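You operate a simulated robot arm through the tools that you are given. There is no shell and no other tool. Be economical: measure what you need, move in short steps, check, and stop when the job is done.

The job below is to be done with a simulated two-armed robot. You get a single attempt, and the scene is never put back.

JOB
Screw the cap back on the vacuum flask.
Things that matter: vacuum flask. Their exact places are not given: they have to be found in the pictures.

Only the result counts: the job must be done as asked and must still hold three seconds after the hand-in. Knocking over, shifting, dropping, spilling or breaking anything else fails it. A push-on lid holds only when it is set on centred and level and pressed home; a screw cap is set on level and turned clockwise until tight.

ROBOT AND FRAMES
Two 7-joint arms with two-finger parallel grippers on one trunk, on a base that drives. Base frame: it is fixed to the floor where the robot stands at the start and does not move with it; the origin is under the middle of the robot, x ahead of it, y to its left, z up; the surface under the hand at the start is at about z = 720. Units: mm, rad, N and s.
The left shoulder is at the start at [60, 189, 1203], the right one opposite. With the tool pointing down near the work surface each hand reaches from about 100 to 580 mm from the robot's upright axis, wherever it stands, measured 20 degrees to its own side. Payload 3.43 kg a hand.
Tool frame (each hand has its own): the origin (TCP) lies between the finger pads and is the grasp point; the fingertips stand 30 mm ahead of it; z points along the fingers, y is the line along which they close. Largest opening 94 mm; finger width 28, thickness 10; the body of the gripper, 50 by 96 mm, starts 55 mm behind the TCP.
Orientation is that of the tool frame in the base frame, as [roll, pitch, yaw] about the fixed x, y, z axes, in that order (R = Rz(yaw) Ry(pitch) Rx(roll)). With the fingers straight down and closing along the base's y, the tool's x points along the base's -x, its y along +y and its z along -z.

CONTROLS
- The arms move only by the tool nudge_tool. It takes "left_deltas", "right_deltas" or both (then of equal length, played together; a hand with none holds still); each is a list of rows, each a list of 3 entries, a list of its own where there are three numbers: the shift along the base's x, y, z in mm, then the turn, a rotation vector about the base's x, y, z in rad, then the gripper command, from -1 (fully open) to 1 (shut), values between in proportion. In form: [[[tx, ty, tz], [rx, ry, rz], fingers], ...]. A call has 1 to 10 rows; each row is the pose to reach, as a shift and turn from the pose commanded when the call began. Rows are played at 5 a second. More than 50 mm and 0.15 rad between two rows, or a gripper value outside its range, and nothing of the call is played. Where a pose cannot be reached the arm comes as near as it can. A force on the tool above 40 N (or 10 N above the force at the start of the call, whichever is more), or a blocked arm, ends the call early, and 0.2 s more pass. Each finger travels about 153 mm/s and halts on what it meets, pressing with about 43 N; the grip force reading is that of the motor and also rises with nothing between the fingers. The clock runs only during rows and for 0.2 s after the last one: add rows that repeat a pose to give the fingers time. It gives the time, the measured TCP pose, the force on the tool (base axes), the opening and the grip force at its end, in the units of the frame above (readings bear some noise), with the torque about the TCP (base axes, N m) and any sound that the robot's microphone picked up.
- Cameras (640 x 400 px; columns grow to the right, rows downward): "scene" is now at [9.5, -9.4, 1744.1]; the picture's right is [-0.17, -0.99, 0.00], its down [-0.83, 0.14, -0.54] and it looks along [0.53, -0.09, -0.84] (base axes); focal length 259 px, centre (320, 200). "left" rides on the left gripper at [76, -14, -102] in its tool frame; the picture's right is [0.18, 0.98, 0.00], its down [-0.75, 0.14, -0.64] and it looks along [-0.63, 0.12, 0.77] (tool axes); focal length 243 px, centre (320, 200). "right" rides on the right gripper at [76, 14, -103] in its tool frame; the picture's right is [-0.18, 0.98, 0.00], its down [-0.75, -0.14, -0.64] and it looks along [-0.63, -0.12, 0.77] (tool axes); focal length 243 px, centre (320, 200).
- snapshot(camera): a new picture of that camera. It takes no simulated time.
- raise_lower(by): slides the trunk up (or, below 0, down) by that many mm; the arms and the scene camera ride with it, the base frame stays. It gives what a move gives, with no picture.
- base_move(legs): drives the robot by 1 to 6 legs, each [ahead, left, turn to the left] in mm, mm and rad, along the robot's own axes; the way and the turn of a leg run together, so that a leg with both is an arc; at most 1500 mm and 3.142 rad a leg. The arms and the cameras ride along, it lands a little off, and it stops where it bumps. It gives what a move gives.
- head_to(pan, tilt): turns the head with the scene camera to pan (to the left, within 1.501 rad either way) and tilt (down, from -0.506 to 1.204), counted from straight ahead of the robot. It gives what a move gives.
- locate(camera, pixels): there is no depth. For up to 12 entries [column, row, z] of the newest picture of that camera ("zoom" is the newest enlarged one), the place [x, y] in the base frame at which the ray of that pixel passes the height z, good to about 3 mm. It takes no simulated time.
- close_up(camera, box): a new picture of the part [left, top, right, bottom] of that camera's present view, enlarged. It takes no simulated time.
- close_job(): hands the job in; it is judged then, once.

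Work in short steps. Measure before you move; look again where a grasp or a placing could have gone wrong, and mend it. You have 80 turns and 78 pictures in all, those below and enlarged ones among them. Open the grippers and draw the arms clear of the work before you hand the job in, unless the task says otherwise; then end with one line.

The tools are called after "Emit:" as a command line: name --argument value ..., lists and objects as JSON in quotes. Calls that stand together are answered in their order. nudge_tool: Moves the arms, as the interface text tells. Its arguments: {"type":"object","properties":{"left_deltas":{"type":"array","items":{"type":"array"}},"right_deltas":{"type":"array","items":{"type":"array"}}},"required":[]} The other tools are called the same way: raise_lower (by) slides the trunk up or down; base_move (legs) drives the base; head_to (pan, tilt) turns the head that bears the scene camera; snapshot (camera) takes a picture; locate (camera, pixels) gives the place at which the rays of pixels pass given heights; close_up (camera, box) takes an enlarged picture of a part of a camera's view; close_job () hands the job in.

At the start:

```text
time: 0.0
left_position: [391.5, 129.8, 1138.6]
left_orientation: [3.141, 0.0, -3.141]
left_ft_force: [0.3, 0.0, -0.2]
left_wrist_torque: [-0.04, 0.02, -0.01]
left_width: 93.7
left_finger_force: 0.0
right_position: [352.2, -217.8, 1173.4]
right_orientation: [-3.141, -0.001, -3.139]
right_ft_force: [-0.3, 0.1, -0.6]
right_wrist_torque: [0.03, -0.01, 0.02]
right_width: 94.2
right_finger_force: 0.2
trunk travel left (down, up): [-875.0, 115.0]
robot x, y, heading: [-2.0, -3.8, -0.003]
head pan, tilt: [-0.173, 1.002]
```

scene: 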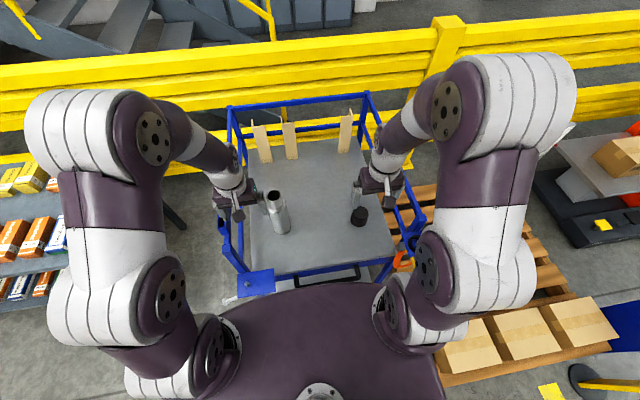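
right: 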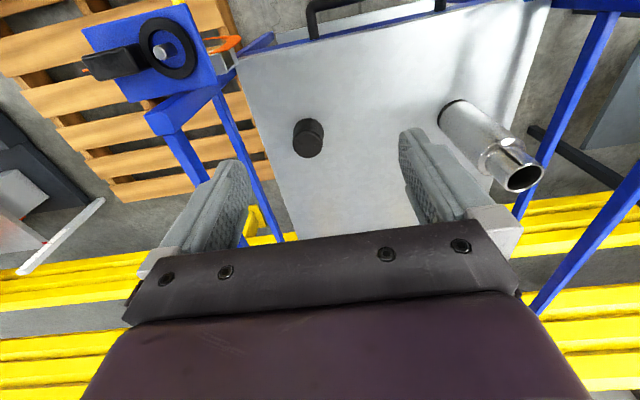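
left: 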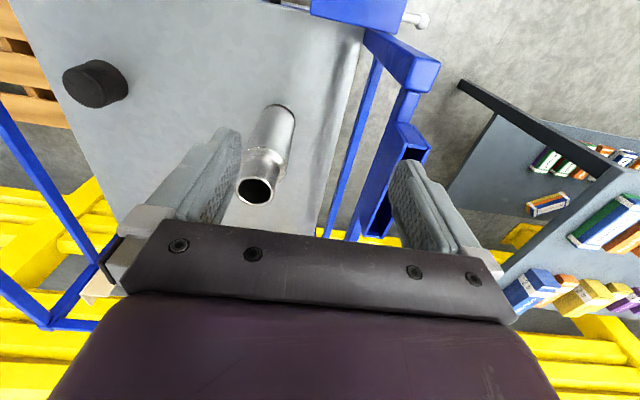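

The flask stands at about (278,212) in the scene picture and the dark cap lies at about (359,215). I'll enlarge both to measure them.

Emit:
close_up --camera "scene" --box '[240, 170, 400, 270]'

Emit:
close_up --camera "right" --box '[260, 70, 580, 270]'

Emit:
close_up --camera "left" --box '[40, 40, 360, 240]'

```text
4.00 times, centred on (320, 220) of scene
```

zoom: 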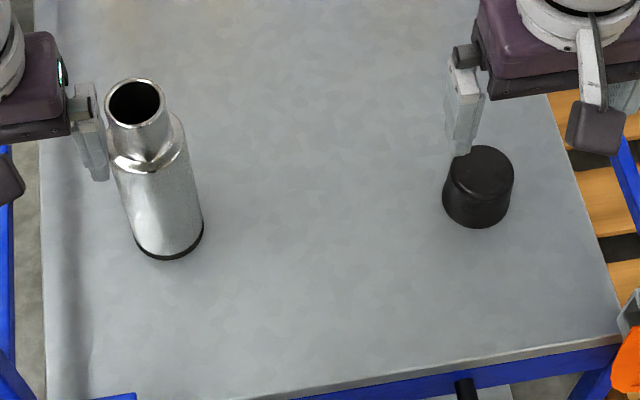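

```text
2.00 times, centred on (420, 170) of right
```

zoom: 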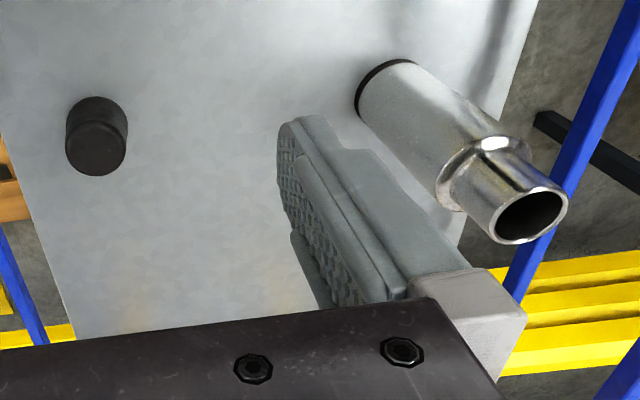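

```text
2.00 times, centred on (200, 140) of left
```

zoom: 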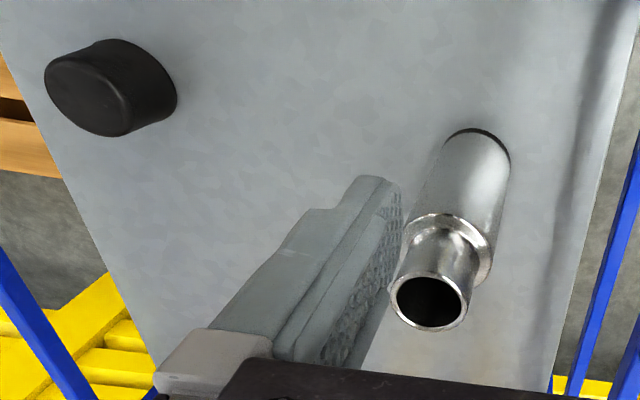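

I'll triangulate: flask mouth, flask base and cap from all three cameras at several heights.

Emit:
locate --camera "scene" --pixels '[[273.7, 195.5, 900], [273.7, 195.5, 950], [273.7, 195.5, 1000], [273.7, 234, 720], [291, 226.5, 720], [282, 234.8, 720], [359.8, 212.5, 770], [359.8, 212.5, 790], [350.5, 220, 720], [367, 220, 720], [359, 227, 720]]'

Emit:
locate --camera "left" --pixels '[[254.5, 190.5, 900], [254.5, 190.5, 950], [254.5, 190.5, 1000], [276, 106, 720], [296, 121, 720], [80, 91, 770], [80, 91, 790], [112, 66, 720], [128, 90, 720], [239, 190.5, 950], [271, 191, 950]]'

Emit:
locate --camera "right" --pixels '[[524.5, 177.5, 900], [524.5, 177.5, 950], [524.5, 177.5, 1000], [438, 122, 720], [464, 100, 720], [308, 146, 770], [308, 146, 790], [293, 128, 720], [324, 126, 720], [308, 118, 720]]'

```text
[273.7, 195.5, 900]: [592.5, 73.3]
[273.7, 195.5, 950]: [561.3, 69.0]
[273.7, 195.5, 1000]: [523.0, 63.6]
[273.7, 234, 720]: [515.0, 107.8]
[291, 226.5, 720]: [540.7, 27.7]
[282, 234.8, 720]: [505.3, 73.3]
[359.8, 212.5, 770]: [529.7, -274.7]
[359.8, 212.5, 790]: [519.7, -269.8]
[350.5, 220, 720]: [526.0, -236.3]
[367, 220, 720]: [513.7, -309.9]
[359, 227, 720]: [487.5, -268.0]
```

```text
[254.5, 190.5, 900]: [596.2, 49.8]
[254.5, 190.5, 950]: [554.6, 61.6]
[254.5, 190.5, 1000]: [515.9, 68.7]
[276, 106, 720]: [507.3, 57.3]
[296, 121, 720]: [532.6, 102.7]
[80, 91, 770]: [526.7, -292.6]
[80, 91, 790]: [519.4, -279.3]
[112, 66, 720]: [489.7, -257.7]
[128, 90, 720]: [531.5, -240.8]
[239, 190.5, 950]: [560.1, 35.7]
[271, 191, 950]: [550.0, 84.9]
```

```text
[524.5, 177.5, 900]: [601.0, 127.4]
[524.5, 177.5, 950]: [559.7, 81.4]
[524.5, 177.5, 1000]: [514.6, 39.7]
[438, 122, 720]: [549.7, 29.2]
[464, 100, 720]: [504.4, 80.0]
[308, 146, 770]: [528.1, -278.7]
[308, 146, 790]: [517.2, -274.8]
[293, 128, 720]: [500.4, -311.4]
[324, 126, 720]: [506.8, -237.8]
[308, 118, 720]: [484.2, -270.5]
```

Estimates: flask mouth centre about (546,67,965), body about 80 mm wide. The cap is at about (519,-274), top near z=790 and about 72 mm wide. Both are near the limit of reach, so I'll look down to see whether the base has room to drive ahead.

Emit:
head_to --pan 0.0 --tilt 1.2

Emit:
snapshot --camera "scene"

```text
time: 0.7
left_position: [392.4, 129.7, 1140.6]
left_orientation: [3.141, 0.0, -3.141]
left_ft_force: [-0.1, 0.3, 0.1]
left_wrist_torque: [0.02, -0.02, 0.0]
left_width: 94.0
left_finger_force: 0.1
right_position: [350.8, -217.9, 1173.6]
right_orientation: [-3.14, 0.0, 3.141]
right_ft_force: [-0.4, 0.7, -0.5]
right_wrist_torque: [-0.02, -0.03, 0.01]
right_width: 94.1
right_finger_force: 0.1
trunk travel left (down, up): [-875.0, 115.0]
robot x, y, heading: [-0.6, -0.1, 0.003]
head pan, tilt: [0.0, 1.201]
```

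```text
71 pictures are left
```

scene: 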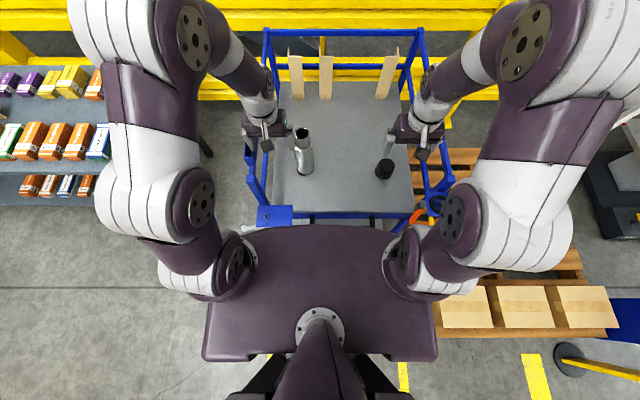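

The base seems close to the cart, so I'll first test reach by moving the right hand to above the cap (about 519,-274,890).

Emit:
nudge_tool --right_deltas '[[[30, -10, -35], [0, 0, 0], -1], [[60, -20, -70], [0, 0, 0], -1], [[90, -30, -105], [0, 0, 0], -1], [[115, -40, -145], [0, 0, 0], -1], [[140, -48, -185], [0, 0, 0], -1], [[160, -55, -225], [0, 0, 0], -1], [[168, -56, -265], [0, 0, 0], -1], [[168, -56, -285], [0, 0, 0], -1], [[168, -56, -285], [0, 0, 0], -1]]'

Emit:
snapshot --camera "right"

Emit:
snapshot --camera "scene"

```text
time: 2.7
left_position: [391.6, 130.0, 1140.2]
left_orientation: [3.141, 0.0, 3.141]
left_ft_force: [0.3, 0.1, 0.3]
left_wrist_torque: [-0.02, -0.01, -0.01]
left_width: 93.9
left_finger_force: 0.0
right_position: [518.7, -273.4, 888.5]
right_orientation: [3.141, 0.0, 3.14]
right_ft_force: [0.3, 0.4, -0.2]
right_wrist_torque: [0.0, -0.01, -0.01]
right_width: 93.9
right_finger_force: 0.1
trunk travel left (down, up): [-875.0, 115.0]
robot x, y, heading: [-2.5, -0.1, 0.001]
head pan, tilt: [0.0, 1.201]
```

```text
70 pictures are left
```

right: 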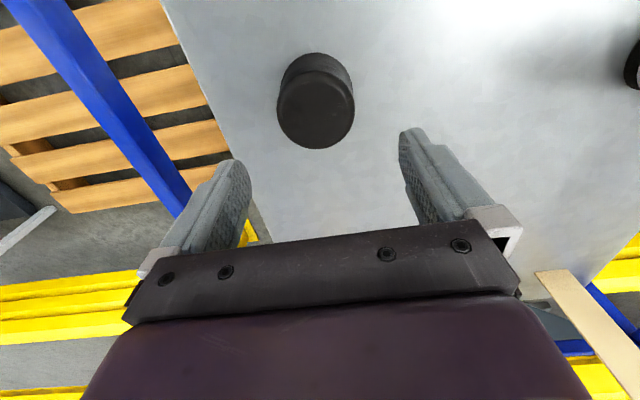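

```text
69 pictures are left
```

scene: 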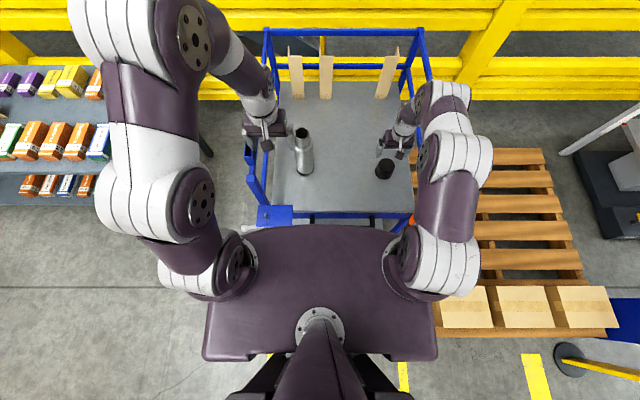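

The arm reached. I'll re-measure the cap from the nearer right view: top disc at (316,111), bottom back edge at (318,53).

Emit:
locate --camera "right" --pixels '[[316, 111, 780], [316, 111, 790], [316, 111, 800], [278, 108, 790], [355, 108, 790], [316, 149, 790], [318, 53, 720], [283, 78, 720], [352, 78, 720]]'

Emit:
close_up --camera "right" --box '[220, 30, 412, 150]'

Emit:
close_up --camera "scene" --box '[280, 115, 424, 205]'

```text
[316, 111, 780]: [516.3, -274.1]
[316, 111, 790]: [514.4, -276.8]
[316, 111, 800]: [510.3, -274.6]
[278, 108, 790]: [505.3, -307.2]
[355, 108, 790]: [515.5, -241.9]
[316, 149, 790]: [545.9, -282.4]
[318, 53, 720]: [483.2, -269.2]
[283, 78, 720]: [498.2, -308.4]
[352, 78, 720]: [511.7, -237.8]
```

```text
3.33 times, centred on (316, 90) of right
```

zoom: 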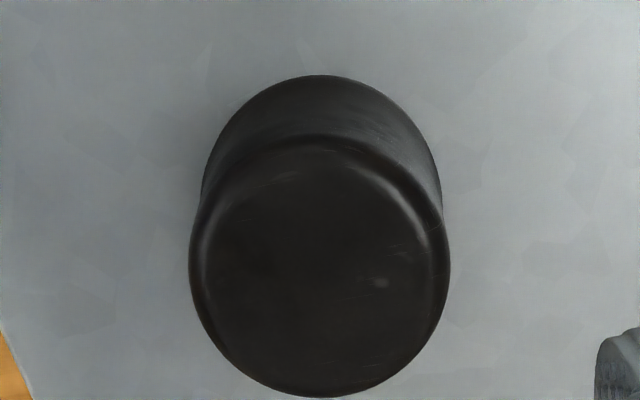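

```text
4.44 times, centred on (352, 160) of scene
```

zoom: 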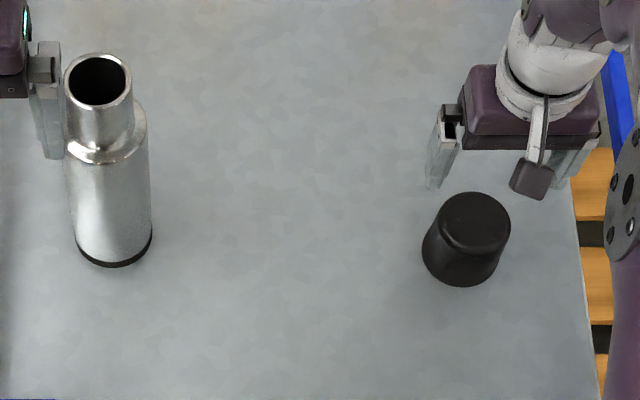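

Cap centre is about (516,-275), 66–72 mm wide and about 68 mm tall. I'll lower straight over it to TCP z≈764 with fingers open, then check.

Emit:
nudge_tool --right_deltas '[[[-2, -2, -40], [0, 0, 0], -1], [[-3, -2, -80], [0, 0, 0], -1], [[-3, -2, -105], [0, 0, 0], -1], [[-3, -2, -124], [0, 0, 0], -1], [[-3, -2, -124], [0, 0, 0], -1]]'

Emit:
snapshot --camera "right"

```text
time: 3.9
left_position: [392.6, 130.2, 1140.4]
left_orientation: [-3.141, -0.001, 3.141]
left_ft_force: [-0.4, 0.6, 0.3]
left_wrist_torque: [-0.03, 0.0, 0.01]
left_width: 93.9
left_finger_force: 0.2
right_position: [517.6, -276.5, 764.2]
right_orientation: [3.142, -0.002, -3.141]
right_ft_force: [0.8, -0.7, -0.5]
right_wrist_torque: [0.0, -0.03, -0.04]
right_width: 93.8
right_finger_force: 0.0
trunk travel left (down, up): [-875.0, 115.0]
robot x, y, heading: [-1.1, 2.2, -0.001]
head pan, tilt: [0.0, 1.201]
```

```text
66 pictures are left
```

right: 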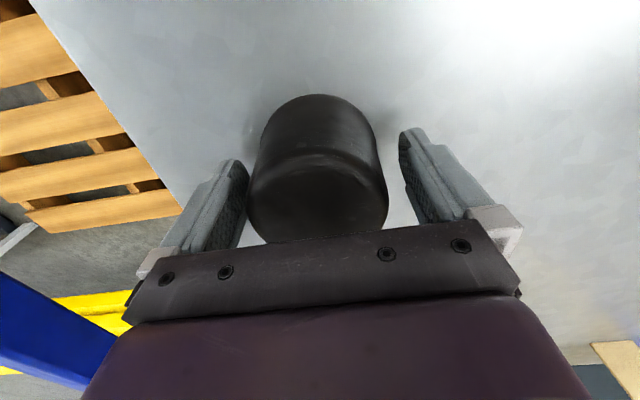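

The cap sits between the fingers. I'll check its centre against the TCP.

Emit:
locate --camera "right" --pixels '[[250, 200, 788], [388, 200, 788], [318, 94, 720], [264, 125, 720], [375, 125, 720], [318, 150, 788]]'

```text
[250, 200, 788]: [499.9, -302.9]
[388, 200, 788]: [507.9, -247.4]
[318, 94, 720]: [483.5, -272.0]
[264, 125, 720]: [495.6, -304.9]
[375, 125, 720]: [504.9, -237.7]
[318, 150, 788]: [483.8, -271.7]
```

The cap's centre is about (518,-273), so the TCP is well placed. I'll close the fingers.

Emit:
nudge_tool --right_deltas '[[[0, 2, 0], [0, 0, 0], -0.5], [[0, 2, 0], [0, 0, 0], 1], [[0, 2, 0], [0, 0, 0], 1], [[0, 2, 0], [0, 0, 0], 1]]'

```text
time: 4.9
left_position: [391.7, 129.1, 1140.2]
left_orientation: [-3.14, 0.001, -3.141]
left_ft_force: [0.4, 0.1, 0.2]
left_wrist_torque: [-0.02, -0.03, 0.0]
left_width: 94.1
left_finger_force: 0.1
right_position: [516.9, -273.0, 763.4]
right_orientation: [3.141, 0.001, 3.141]
right_ft_force: [-0.2, 0.8, -0.3]
right_wrist_torque: [0.03, 0.03, -0.04]
right_width: 73.3
right_finger_force: 43.7
trunk travel left (down, up): [-875.0, 115.0]
robot x, y, heading: [1.9, 1.5, 0.005]
head pan, tilt: [0.0, 1.201]
```

The cap is gripped at 73 mm. I'll lift it straight up, and meanwhile bring the left hand down and forward while tilting it to hold the flask body from the robot's side.

Emit:
nudge_tool --right_deltas '[[[0, 2, 30], [0, 0, 0], 1], [[0, 2, 65], [0, 0, 0], 1], [[0, 2, 100], [0, 0, 0], 1], [[0, 2, 135], [0, 0, 0], 1], [[0, 2, 170], [0, 0, 0], 1], [[0, 2, 205], [0, 0, 0], 1], [[0, 2, 240], [0, 0, 0], 1], [[0, 2, 275], [0, 0, 0], 1], [[0, 2, 300], [0, 0, 0], 1], [[0, 2, 300], [0, 0, 0], 1]]' --left_deltas '[[[0, 0, -25], [-0.02, -0.13, -0.03], -1], [[0, 0, -50], [-0.04, -0.26, -0.06], -1], [[5, 0, -75], [-0.06, -0.39, -0.09], -1], [[10, -5, -100], [-0.08, -0.52, -0.12], -1], [[15, -10, -125], [-0.1, -0.65, -0.145], -1], [[20, -15, -150], [-0.12, -0.78, -0.175], -1], [[20, -20, -175], [-0.137, -0.91, -0.2], -1], [[20, -20, -200], [-0.157, -1.04, -0.23], -1], [[20, -20, -225], [-0.18, -1.17, -0.263], -1], [[20, -20, -225], [-0.18, -1.19, -0.263], -1]]'

Emit:
snapshot --camera "scene"

Emit:
snapshot --camera "left"

Emit:
snapshot --camera "right"

```text
time: 7.1
left_position: [415.2, 108.3, 915.0]
left_orientation: [3.14, 1.201, 2.84]
left_ft_force: [0.3, -0.6, 0.4]
left_wrist_torque: [-0.01, -0.03, 0.0]
left_width: 93.7
left_finger_force: 0.0
right_position: [517.5, -272.8, 1063.1]
right_orientation: [3.138, 0.0, 3.141]
right_ft_force: [-0.3, 1.1, -0.7]
right_wrist_torque: [-0.01, 0.03, 0.01]
right_width: 73.1
right_finger_force: 42.8
trunk travel left (down, up): [-875.0, 115.0]
robot x, y, heading: [-3.3, 5.9, -0.001]
head pan, tilt: [0.0, 1.201]
```

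```text
65 pictures are left
```

scene: 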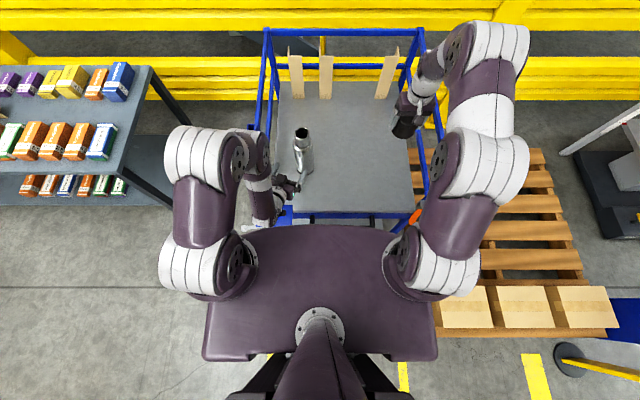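

```text
64 pictures are left
```

left: 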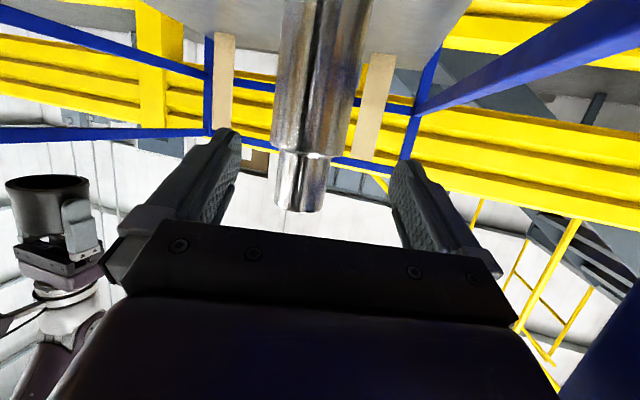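

```text
63 pictures are left
```

right: 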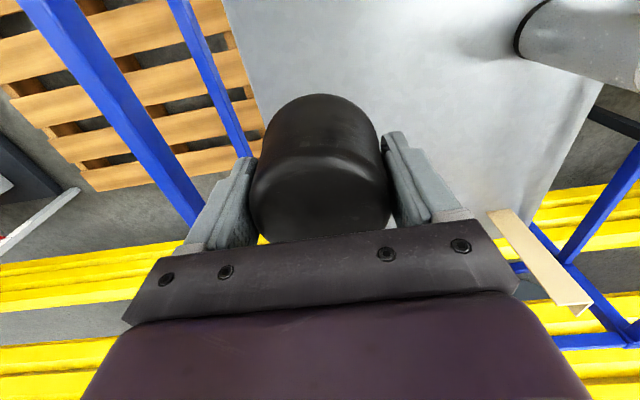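

Both poses were reached. I'll refine the flask position with an enlarged scene view before moving the left hand in.

Emit:
close_up --camera "scene" --box '[256, 110, 352, 200]'

Emit:
close_up --camera "left" --box '[180, 0, 460, 240]'

```text
4.44 times, centred on (304, 155) of scene
```

zoom: 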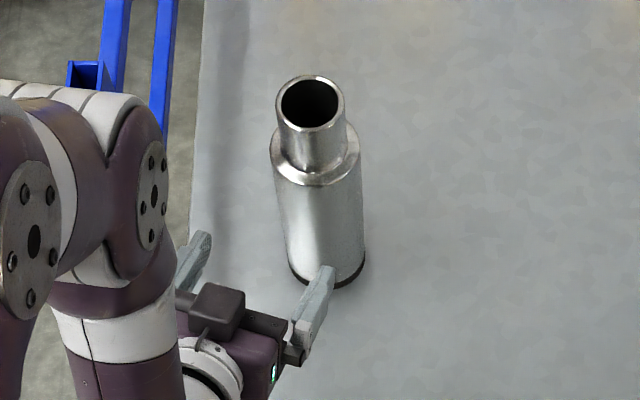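

```text
1.67 times, centred on (320, 120) of left
```

zoom: 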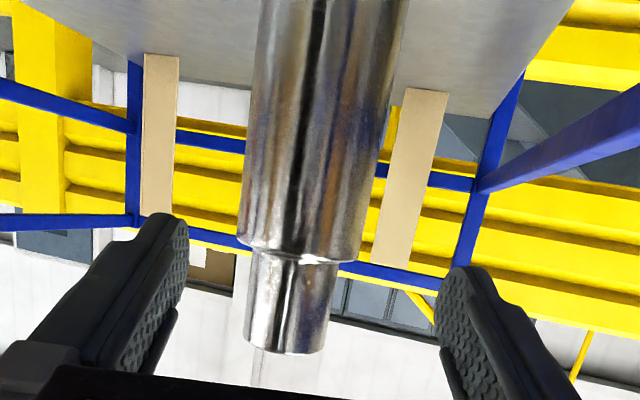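

Emit:
locate --camera "zoom" --pixels '[[196, 200, 850]]'

Emit:
locate --camera "scene" --pixels '[[301.75, 133.2, 955], [301.75, 133.2, 965], [301.75, 133.2, 975], [293.9, 133.2, 965], [309.9, 133.2, 965], [307.4, 174.5, 720], [297.3, 169.5, 720], [314.3, 168, 720], [293.1, 145.5, 905], [313.4, 144, 905], [303.5, 151.5, 905]]'

Emit:
locate --camera "left" --pixels '[[284.5, 145, 905], [341, 157, 905], [287, 205, 965], [323, 212, 965]]'

```text
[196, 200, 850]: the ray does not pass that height
```

```text
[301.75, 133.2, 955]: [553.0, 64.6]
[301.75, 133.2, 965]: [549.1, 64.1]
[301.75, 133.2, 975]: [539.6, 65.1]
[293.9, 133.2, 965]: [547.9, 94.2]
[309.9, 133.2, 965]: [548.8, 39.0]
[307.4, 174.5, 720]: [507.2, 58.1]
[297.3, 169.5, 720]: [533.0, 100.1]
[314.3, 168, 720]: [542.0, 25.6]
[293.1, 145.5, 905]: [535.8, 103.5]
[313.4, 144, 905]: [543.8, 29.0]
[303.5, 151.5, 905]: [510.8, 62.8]
```

```text
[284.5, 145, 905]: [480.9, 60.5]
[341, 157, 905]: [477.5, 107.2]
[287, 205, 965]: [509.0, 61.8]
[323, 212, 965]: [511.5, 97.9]
```

Flask axis about (546,66), shoulder about z=914, mouth about z=970. The left hand is laterally aligned, so I'll lower it to z≈850 and slide it along its pointing direction around the body, stopping about 8 mm short of the axis.

Emit:
nudge_tool --left_deltas '[[[0, 0, -35], [0, 0, 0], -1], [[0, 0, -65], [0, 0, 0], -1], [[25, -8, -65], [0, 0, 0], -1], [[50, -16, -65], [0, 0, 0], -1], [[70, -22, -65], [0, 0, 0], -1], [[70, -22, -65], [0, 0, 0], -1]]'

Emit:
snapshot --camera "left"

Emit:
close_up --camera "scene" --box '[256, 110, 352, 200]'

```text
time: 7.8
left_position: [412.5, 109.3, 856.1]
left_orientation: [3.138, 1.203, 2.838]
left_ft_force: [-4.8, 2.3, 28.2]
left_wrist_torque: [1.09, 4.17, -0.23]
left_width: 94.1
left_finger_force: 0.0
right_position: [513.7, -270.8, 1065.1]
right_orientation: [3.14, 0.0, -3.14]
right_ft_force: [-0.3, -0.5, -0.1]
right_wrist_torque: [0.01, 0.02, 0.0]
right_width: 73.2
right_finger_force: 43.0
trunk travel left (down, up): [-875.0, 115.0]
robot x, y, heading: [-0.7, 0.9, 0.002]
head pan, tilt: [0.0, 1.201]
stopped in row 3 (left hand): the force on the tool passed its limit at 121 N (the readings are from after the stop); the commanded pose is now the measured one
```

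```text
60 pictures are left
```

left: 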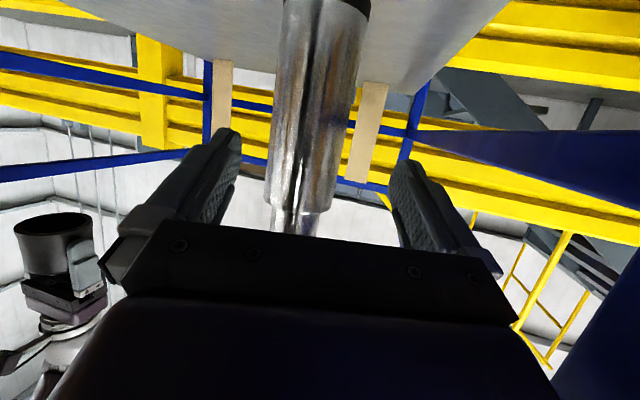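

```text
4.44 times, centred on (304, 155) of scene
```

zoom: 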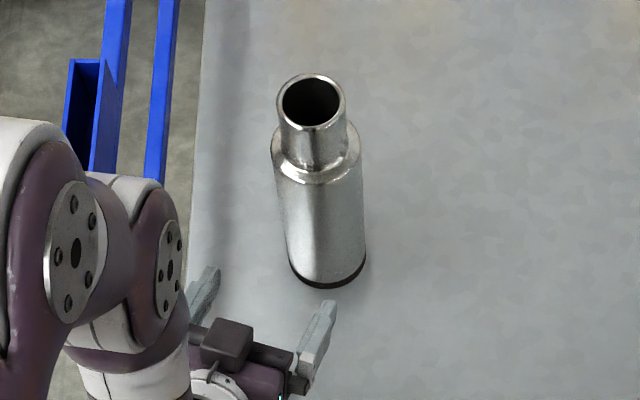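

The left hand met something below it (about 28 N upward), probably the blue plate at the cart's front-left corner. I'll raise it back and look at that plate.

Emit:
nudge_tool --left_deltas '[[[0, 0, 20], [0, 0, 0], -1], [[0, 0, 55], [0, 0, 0], -1], [[0, 0, 55], [0, 0, 0], -1]]'

Emit:
close_up --camera "scene" --box '[224, 120, 384, 240]'

```text
time: 8.6
left_position: [416.1, 109.1, 909.0]
left_orientation: [-3.14, 1.195, 2.843]
left_ft_force: [-0.5, 0.9, -0.4]
left_wrist_torque: [-0.02, -0.04, -0.02]
left_width: 94.1
left_finger_force: 0.0
right_position: [517.8, -271.2, 1061.3]
right_orientation: [3.142, -0.002, -3.138]
right_ft_force: [0.1, -0.1, -0.2]
right_wrist_torque: [-0.02, 0.04, 0.04]
right_width: 73.0
right_finger_force: 43.0
trunk travel left (down, up): [-875.0, 115.0]
robot x, y, heading: [0.8, -1.5, -0.006]
head pan, tilt: [0.0, 1.201]
```

```text
3.33 times, centred on (304, 180) of scene
```

zoom: 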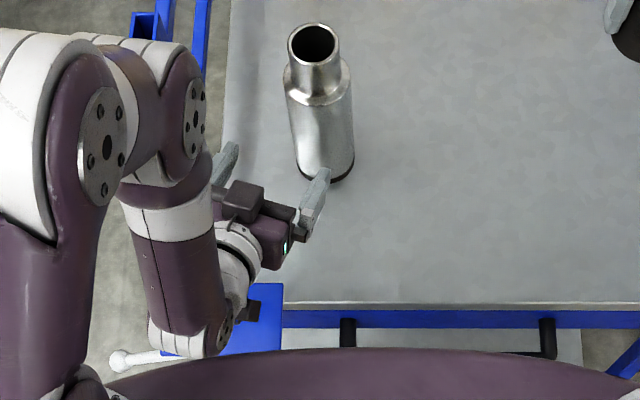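

Emit:
locate --camera "zoom" --pixels '[[283, 284, 720], [283, 284, 800], [281, 350, 720], [281, 350, 800], [125, 358, 720], [125, 358, 800], [400, 310, 720], [348, 345, 720]]'

Emit:
close_up --camera "right" --box '[400, 0, 640, 150]'

```text
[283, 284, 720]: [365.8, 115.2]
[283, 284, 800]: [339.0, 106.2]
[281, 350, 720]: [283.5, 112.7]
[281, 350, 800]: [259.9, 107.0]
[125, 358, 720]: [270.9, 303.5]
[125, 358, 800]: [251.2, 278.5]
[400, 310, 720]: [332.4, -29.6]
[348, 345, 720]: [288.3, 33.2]
```

```text
2.67 times, centred on (520, 75) of right
```

zoom: 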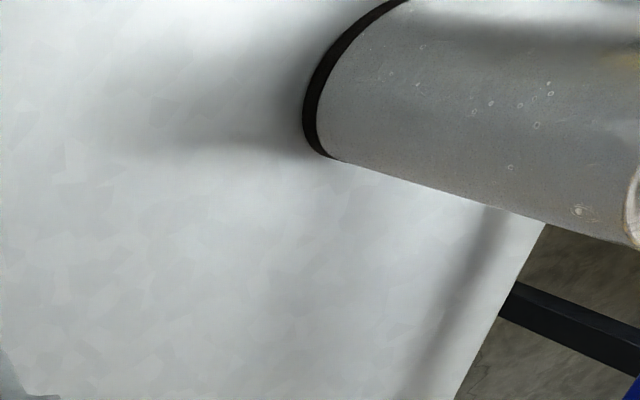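

The plate (x≈260–350, y>107) sat under the gripper's camera. I'll advance at the present height first, then drop to only z≈872, keeping the wrist clear of it.

Emit:
nudge_tool --left_deltas '[[[25, -8, 0], [0, 0, 0], -1], [[50, -16, -10], [0, 0, 0], -1], [[70, -22, -20], [0, 0, 0], -1], [[70, -22, -35], [0, 0, 0], -1], [[70, -22, -35], [0, 0, 0], -1]]'

Emit:
snapshot --camera "left"

Emit:
close_up --camera "scene" --box '[256, 110, 352, 200]'

```text
time: 9.8
left_position: [486.3, 88.4, 874.3]
left_orientation: [-3.14, 1.197, 2.843]
left_ft_force: [0.4, 1.1, -0.1]
left_wrist_torque: [0.03, 0.0, -0.01]
left_width: 94.1
left_finger_force: 0.0
right_position: [516.4, -271.5, 1062.1]
right_orientation: [3.141, -0.002, -3.141]
right_ft_force: [-0.8, -0.9, 0.9]
right_wrist_torque: [0.0, 0.01, 0.01]
right_width: 72.9
right_finger_force: 43.4
trunk travel left (down, up): [-875.0, 115.0]
robot x, y, heading: [0.9, -1.6, -0.002]
head pan, tilt: [0.0, 1.201]
```

```text
56 pictures are left
```

left: 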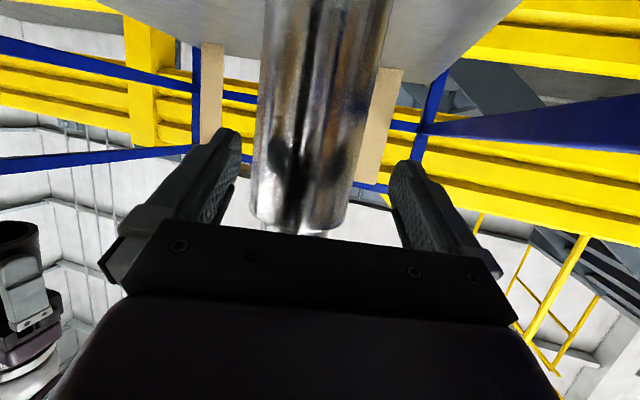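

```text
4.44 times, centred on (304, 155) of scene
```

zoom: 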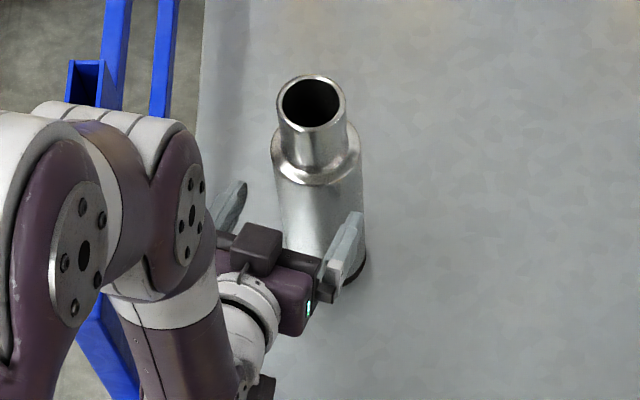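

Clear. The flask sits slightly toward the right finger, so I'll correct by about 4 mm while advancing the last 50 mm.

Emit:
nudge_tool --left_deltas '[[[-1, -4, 0], [0, 0, 0], -1], [[14, -9, 0], [0, 0, 0], -1], [[29, -13, 0], [0, 0, 0], -1], [[42, -17, 0], [0, 0, 0], -1], [[50, -20, 0], [0, 0, 0], -1], [[50, -20, 0], [0, 0, 0], -1]]'

Emit:
snapshot --camera "left"

Emit:
close_up --camera "scene" --box '[256, 110, 352, 200]'

```text
time: 11.2
left_position: [535.7, 67.3, 875.8]
left_orientation: [-3.141, 1.198, 2.844]
left_ft_force: [0.6, -0.5, 0.5]
left_wrist_torque: [0.0, -0.03, 0.01]
left_width: 93.8
left_finger_force: 0.0
right_position: [517.3, -270.7, 1061.7]
right_orientation: [3.14, -0.001, -3.141]
right_ft_force: [0.6, -0.2, -0.9]
right_wrist_torque: [-0.03, 0.02, 0.03]
right_width: 73.2
right_finger_force: 43.7
trunk travel left (down, up): [-875.0, 115.0]
robot x, y, heading: [1.3, 4.7, 0.001]
head pan, tilt: [0.0, 1.201]
```

```text
54 pictures are left
```

left: 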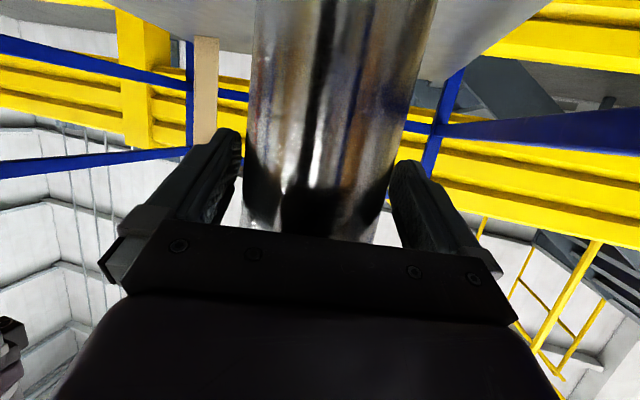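

```text
4.44 times, centred on (304, 155) of scene
```

zoom: 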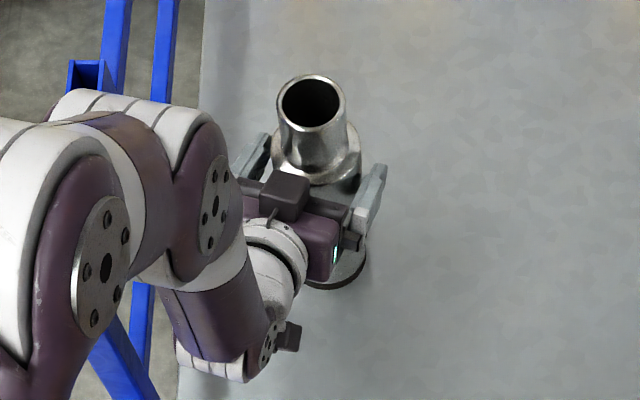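

The fingers straddle the body evenly. I'll close the left gripper on the flask.

Emit:
nudge_tool --left_deltas '[[[0, 0, 0], [0, 0, 0], -0.7], [[0, 0, 0], [0, 0, 0], 0.3], [[0, 0, 0], [0, 0, 0], 1], [[0, 0, 0], [0, 0, 0], 1]]'

Emit:
close_up --camera "scene" --box '[256, 110, 352, 200]'

```text
time: 12.2
left_position: [535.2, 66.8, 875.2]
left_orientation: [3.139, 1.197, 2.841]
left_ft_force: [0.4, -0.5, 0.0]
left_wrist_torque: [-0.01, -0.08, -0.02]
left_width: 79.4
left_finger_force: 42.6
right_position: [517.5, -271.7, 1062.2]
right_orientation: [3.139, -0.004, -3.139]
right_ft_force: [0.1, 0.6, -0.8]
right_wrist_torque: [-0.02, -0.03, 0.02]
right_width: 73.0
right_finger_force: 43.0
trunk travel left (down, up): [-875.0, 115.0]
robot x, y, heading: [0.6, -2.0, 0.003]
head pan, tilt: [0.0, 1.201]
```

```text
4.44 times, centred on (304, 155) of scene
```

zoom: 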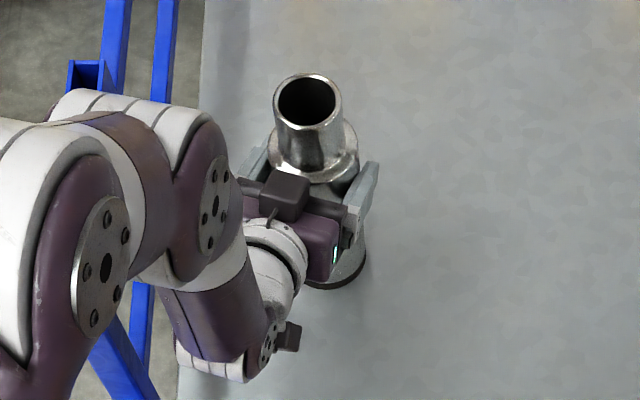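

The flask is held (79.4 mm). I'll carry the cap to above the mouth (about 546,66) at z≈1080, turning it +1.2 rad on the way so there is room to turn clockwise.

Emit:
nudge_tool --right_deltas '[[[3, 34, 8], [0, 0, 0.12], 1], [[6, 68, 16], [0, 0, 0.24], 1], [[9, 102, 20], [0, 0, 0.36], 1], [[12, 136, 20], [0, 0, 0.48], 1], [[15, 170, 20], [0, 0, 0.6], 1], [[18, 204, 20], [0, 0, 0.72], 1], [[21, 238, 20], [0, 0, 0.84], 1], [[24, 272, 20], [0, 0, 0.96], 1], [[27, 306, 20], [0, 0, 1.08], 1], [[29, 338, 20], [0, 0, 1.2], 1]]'

Emit:
snapshot --camera "scene"

Emit:
snapshot --camera "right"

Emit:
snapshot --camera "left"

```text
time: 14.4
left_position: [535.0, 68.8, 875.4]
left_orientation: [-3.138, 1.197, 2.844]
left_ft_force: [-0.5, 0.0, 0.7]
left_wrist_torque: [0.14, 0.05, 0.0]
left_width: 79.2
left_finger_force: 42.6
right_position: [541.2, 65.8, 1081.2]
right_orientation: [3.141, -0.003, -1.939]
right_ft_force: [-0.7, -0.5, -0.3]
right_wrist_torque: [0.02, -0.01, 0.01]
right_width: 72.9
right_finger_force: 42.7
right hand out of reach, approached as far as the arm can: row 10
trunk travel left (down, up): [-875.0, 115.0]
robot x, y, heading: [-3.6, 0.2, 0.001]
head pan, tilt: [0.0, 1.201]
```

```text
51 pictures are left
```

scene: 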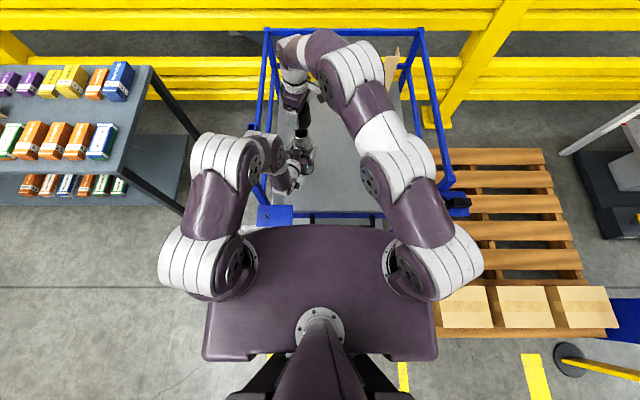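

```text
50 pictures are left
```

right: 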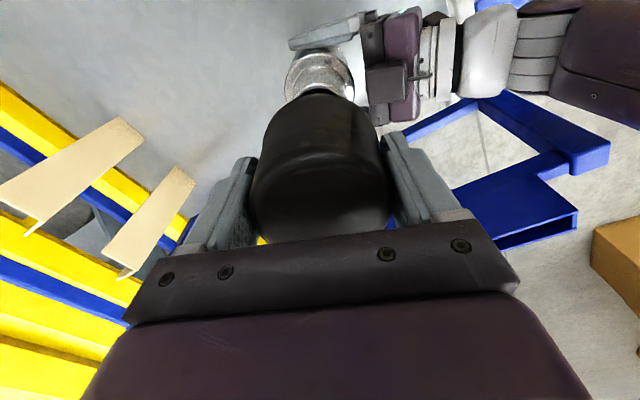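

```text
49 pictures are left
```

left: 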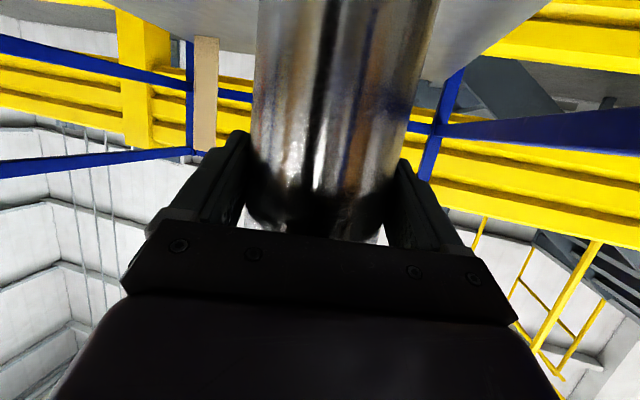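

Row 10 fell about 5 mm short at that height and yaw. I'll lower 15 mm (cap bottom still clear of the mouth), unwind the yaw by 0.15 and move to (546,66).

Emit:
nudge_tool --right_deltas '[[[0, 0, -15], [0, 0, -0.1], 1], [[5, 1, -25], [0, 0, -0.15], 1], [[5, 1, -25], [0, 0, -0.15], 1]]'

Emit:
close_up --camera "right" --box '[200, 20, 440, 220]'

Emit:
close_up --camera "scene" --box '[256, 90, 352, 200]'

```text
time: 15.2
left_position: [536.1, 66.8, 875.5]
left_orientation: [3.141, 1.197, 2.842]
left_ft_force: [0.1, 0.8, 0.7]
left_wrist_torque: [0.13, 0.04, 0.02]
left_width: 79.2
left_finger_force: 42.7
right_position: [542.9, 63.9, 1056.5]
right_orientation: [3.141, 0.001, -2.093]
right_ft_force: [0.6, 0.3, -1.1]
right_wrist_torque: [-0.02, -0.02, -0.03]
right_width: 73.2
right_finger_force: 42.9
trunk travel left (down, up): [-875.0, 115.0]
robot x, y, heading: [-3.9, -1.2, 0.0]
head pan, tilt: [0.0, 1.201]
```

```text
2.00 times, centred on (320, 120) of right
```

zoom: 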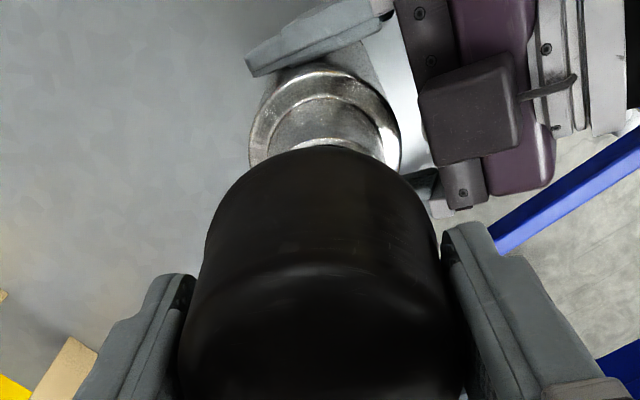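

```text
3.64 times, centred on (304, 145) of scene
```

zoom: 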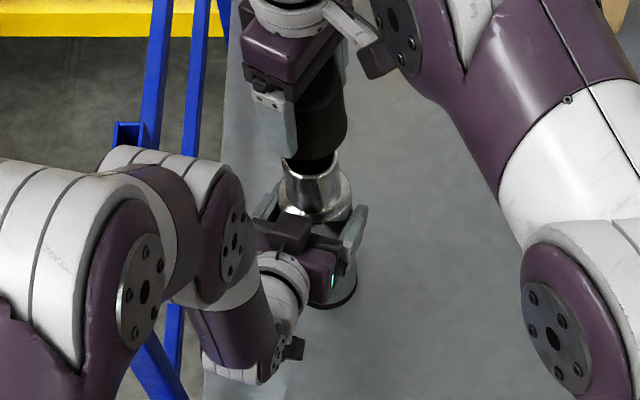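

The cap hangs over the neck. I'll check the alignment: shoulder outer edges at zoom (249,125),(401,130), its top at (325,67), and cap bottom edges.

Emit:
locate --camera "right" --pixels '[[324.5, 82.5, 914], [324.5, 53.5, 914], [324.5, 53.5, 905], [400.5, 85, 914], [324.5, 73, 965], [352, 66, 914]]'

Emit:
locate --camera "zoom" --pixels '[[346, 110, 1030], [282, 175, 960], [339, 170, 960], [310, 172, 960]]'

Emit:
close_up --camera "right" --box '[250, 30, 410, 130]'

```text
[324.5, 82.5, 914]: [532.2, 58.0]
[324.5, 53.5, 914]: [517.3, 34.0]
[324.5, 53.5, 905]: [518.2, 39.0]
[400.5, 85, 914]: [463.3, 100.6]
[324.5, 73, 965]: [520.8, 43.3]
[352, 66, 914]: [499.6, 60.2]
```

```text
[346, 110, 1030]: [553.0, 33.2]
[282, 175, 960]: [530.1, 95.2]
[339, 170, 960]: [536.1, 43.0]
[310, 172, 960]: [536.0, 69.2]
```

```text
4.00 times, centred on (330, 80) of right
```

zoom: 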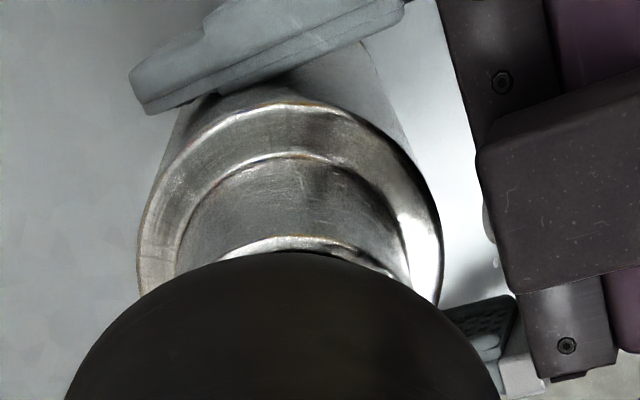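

The flask axis is offset from the cap by about (-1,+3) mm. I'll correct that and lower so the cap bottom is just above the mouth.

Emit:
nudge_tool --right_deltas '[[[-1, 3, 0], [0, 0, 0], 1], [[-1, 3, -15], [0, 0, 0], 1], [[-1, 3, -28], [0, 0, 0], 1], [[-1, 3, -28], [0, 0, 0], 1]]'

Emit:
close_up --camera "right" --box '[250, 30, 410, 130]'

Emit:
close_up --camera "scene" --box '[272, 90, 336, 160]'

```text
time: 16.2
left_position: [534.3, 67.9, 877.0]
left_orientation: [-3.141, 1.197, 2.841]
left_ft_force: [-1.0, 0.3, -0.6]
left_wrist_torque: [0.09, 0.05, -0.02]
left_width: 79.1
left_finger_force: 42.9
right_position: [540.9, 66.6, 1027.6]
right_orientation: [3.14, -0.002, -2.092]
right_ft_force: [0.4, 0.6, -0.7]
right_wrist_torque: [-0.03, -0.01, 0.02]
right_width: 73.0
right_finger_force: 43.3
trunk travel left (down, up): [-875.0, 115.0]
robot x, y, heading: [1.1, 0.0, -0.003]
head pan, tilt: [0.0, 1.201]
```

```text
4.00 times, centred on (330, 80) of right
```

zoom: 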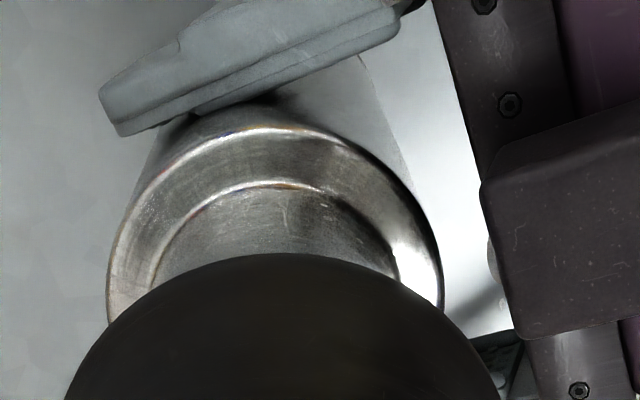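

```text
5.71 times, centred on (304, 125) of scene
```

zoom: 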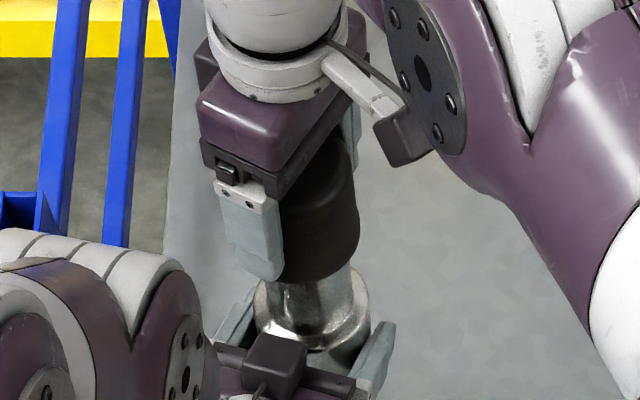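

Alignment is now within about 1.5 mm. I'll nudge +1.5 mm in x and lower slowly until contact or to TCP z≈990.

Emit:
nudge_tool --right_deltas '[[[1.5, 0, 0], [0, 0, 0], 1], [[1.5, 0, -5], [0, 0, 0], 1], [[1.5, 0, -10], [0, 0, 0], 1], [[1.5, 0, -14], [0, 0, 0], 1], [[1.5, 0, -18], [0, 0, 0], 1], [[1.5, 0, -22], [0, 0, 0], 1], [[1.5, 0, -26], [0, 0, 0], 1], [[1.5, 0, -30], [0, 0, 0], 1], [[1.5, 0, -34], [0, 0, 0], 1]]'

Emit:
close_up --camera "right" --box '[250, 30, 410, 130]'

Emit:
close_up --camera "scene" --box '[272, 90, 336, 160]'

```text
time: 17.5
left_position: [532.2, 66.7, 876.8]
left_orientation: [3.141, 1.197, 2.84]
left_ft_force: [-4.1, 1.1, 8.1]
left_wrist_torque: [0.06, 0.75, 0.07]
left_width: 78.7
left_finger_force: 43.0
right_position: [543.8, 66.9, 1013.2]
right_orientation: [-3.138, 0.01, -2.09]
right_ft_force: [0.4, -1.3, 5.4]
right_wrist_torque: [-0.01, 0.17, 0.05]
right_width: 73.1
right_finger_force: 43.5
trunk travel left (down, up): [-875.0, 115.0]
robot x, y, heading: [1.3, 0.2, -0.001]
head pan, tilt: [0.0, 1.201]
stopped in row 6 (right hand): the force on the tool passed its limit at 41 N (the readings are from after the stop); the commanded pose is now the measured one
```

```text
4.00 times, centred on (330, 80) of right
```

zoom: 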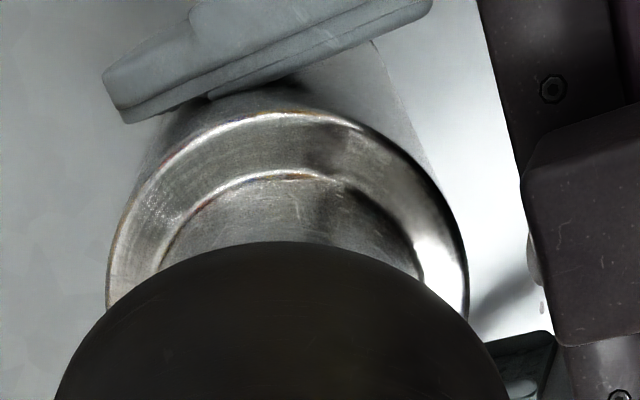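

```text
5.71 times, centred on (304, 125) of scene
```

zoom: 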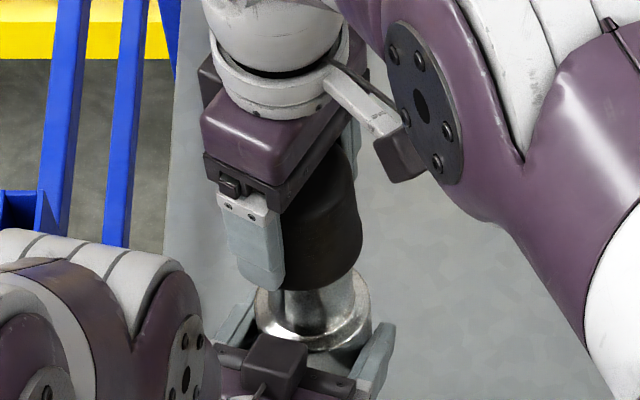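

Contact came at cap bottom ≈969, i.e. rim on rim, and the flask gave slightly. I'll lift 12 mm and re-measure the centring.

Emit:
nudge_tool --right_deltas '[[[0, 0, 6], [0, 0, 0], 1], [[0, 0, 12], [0, 0, 0], 1], [[0, 0, 12], [0, 0, 0], 1]]'

Emit:
close_up --camera "right" --box '[250, 30, 410, 130]'

Emit:
close_up --camera "scene" --box '[288, 115, 328, 155]'

```text
time: 18.3
left_position: [533.9, 67.1, 876.0]
left_orientation: [3.141, 1.198, 2.839]
left_ft_force: [-3.4, -1.0, 12.1]
left_wrist_torque: [0.15, 0.13, -0.01]
left_width: 78.8
left_finger_force: 43.2
right_position: [543.5, 66.6, 1025.1]
right_orientation: [-3.138, 0.008, -2.093]
right_ft_force: [-0.6, -0.1, -0.2]
right_wrist_torque: [0.0, 0.0, 0.0]
right_width: 73.0
right_finger_force: 43.6
trunk travel left (down, up): [-875.0, 115.0]
robot x, y, heading: [1.2, -1.6, 0.002]
head pan, tilt: [0.0, 1.201]
```

```text
4.00 times, centred on (330, 80) of right
```

zoom: 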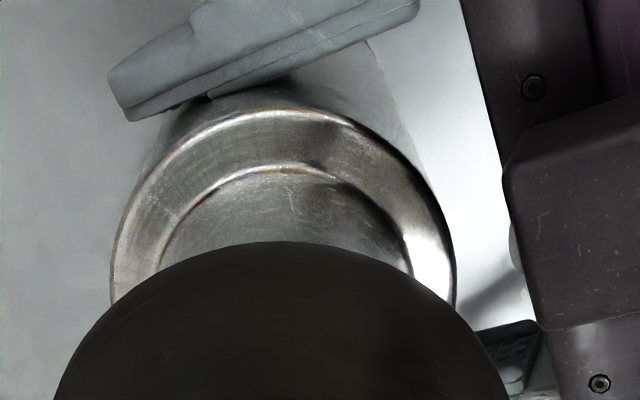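

```text
10.00 times, centred on (308, 135) of scene
```

zoom: 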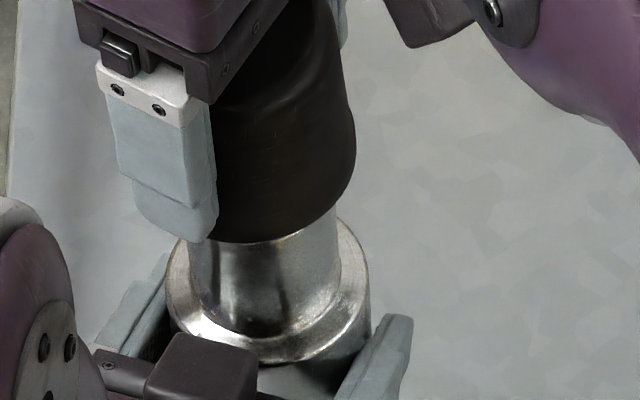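

Lateral centring is good to about 1 mm but the view-depth direction is less certain. I'll turn the cap by -1.2 rad in the air (also levelling it by about 0.008 rad) to measure the other direction sideways.

Emit:
nudge_tool --right_deltas '[[[0, 0, 0], [-0.005, 0.007, -0.14], 1], [[0, 0, 0], [-0.005, 0.007, -0.28], 1], [[0, 0, 0], [-0.005, 0.007, -0.42], 1], [[0, 0, 0], [-0.005, 0.007, -0.56], 1], [[0, 0, 0], [-0.005, 0.007, -0.7], 1], [[0, 0, 0], [-0.005, 0.007, -0.84], 1], [[0, 0, 0], [-0.005, 0.007, -0.98], 1], [[0, 0, 0], [-0.005, 0.007, -1.1], 1], [[0, 0, 0], [-0.005, 0.007, -1.2], 1], [[0, 0, 0], [-0.005, 0.007, -1.2], 1]]'

Emit:
close_up --camera "right" --box '[250, 30, 410, 130]'

```text
time: 20.5
left_position: [533.6, 66.6, 875.7]
left_orientation: [3.14, 1.198, 2.839]
left_ft_force: [-0.6, -1.2, 14.7]
left_wrist_torque: [-0.03, -0.42, -0.11]
left_width: 78.7
left_finger_force: 42.0
right_position: [542.9, 67.9, 1023.5]
right_orientation: [-3.139, -0.002, 2.992]
right_ft_force: [-1.0, 0.6, -0.8]
right_wrist_torque: [0.0, 0.04, 0.03]
right_width: 73.2
right_finger_force: 43.0
trunk travel left (down, up): [-875.0, 115.0]
robot x, y, heading: [1.0, 0.7, 0.001]
head pan, tilt: [0.0, 1.201]
```

```text
4.00 times, centred on (330, 80) of right
```

zoom: 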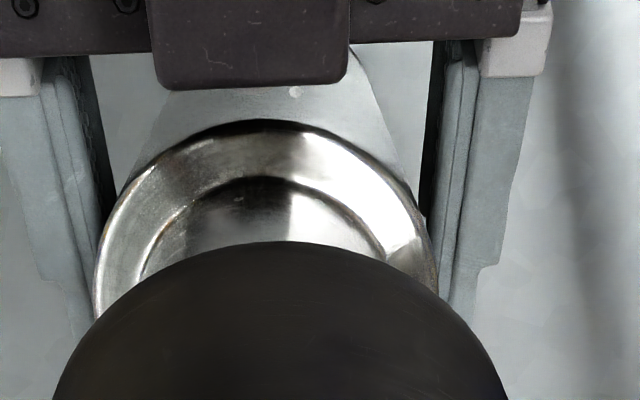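

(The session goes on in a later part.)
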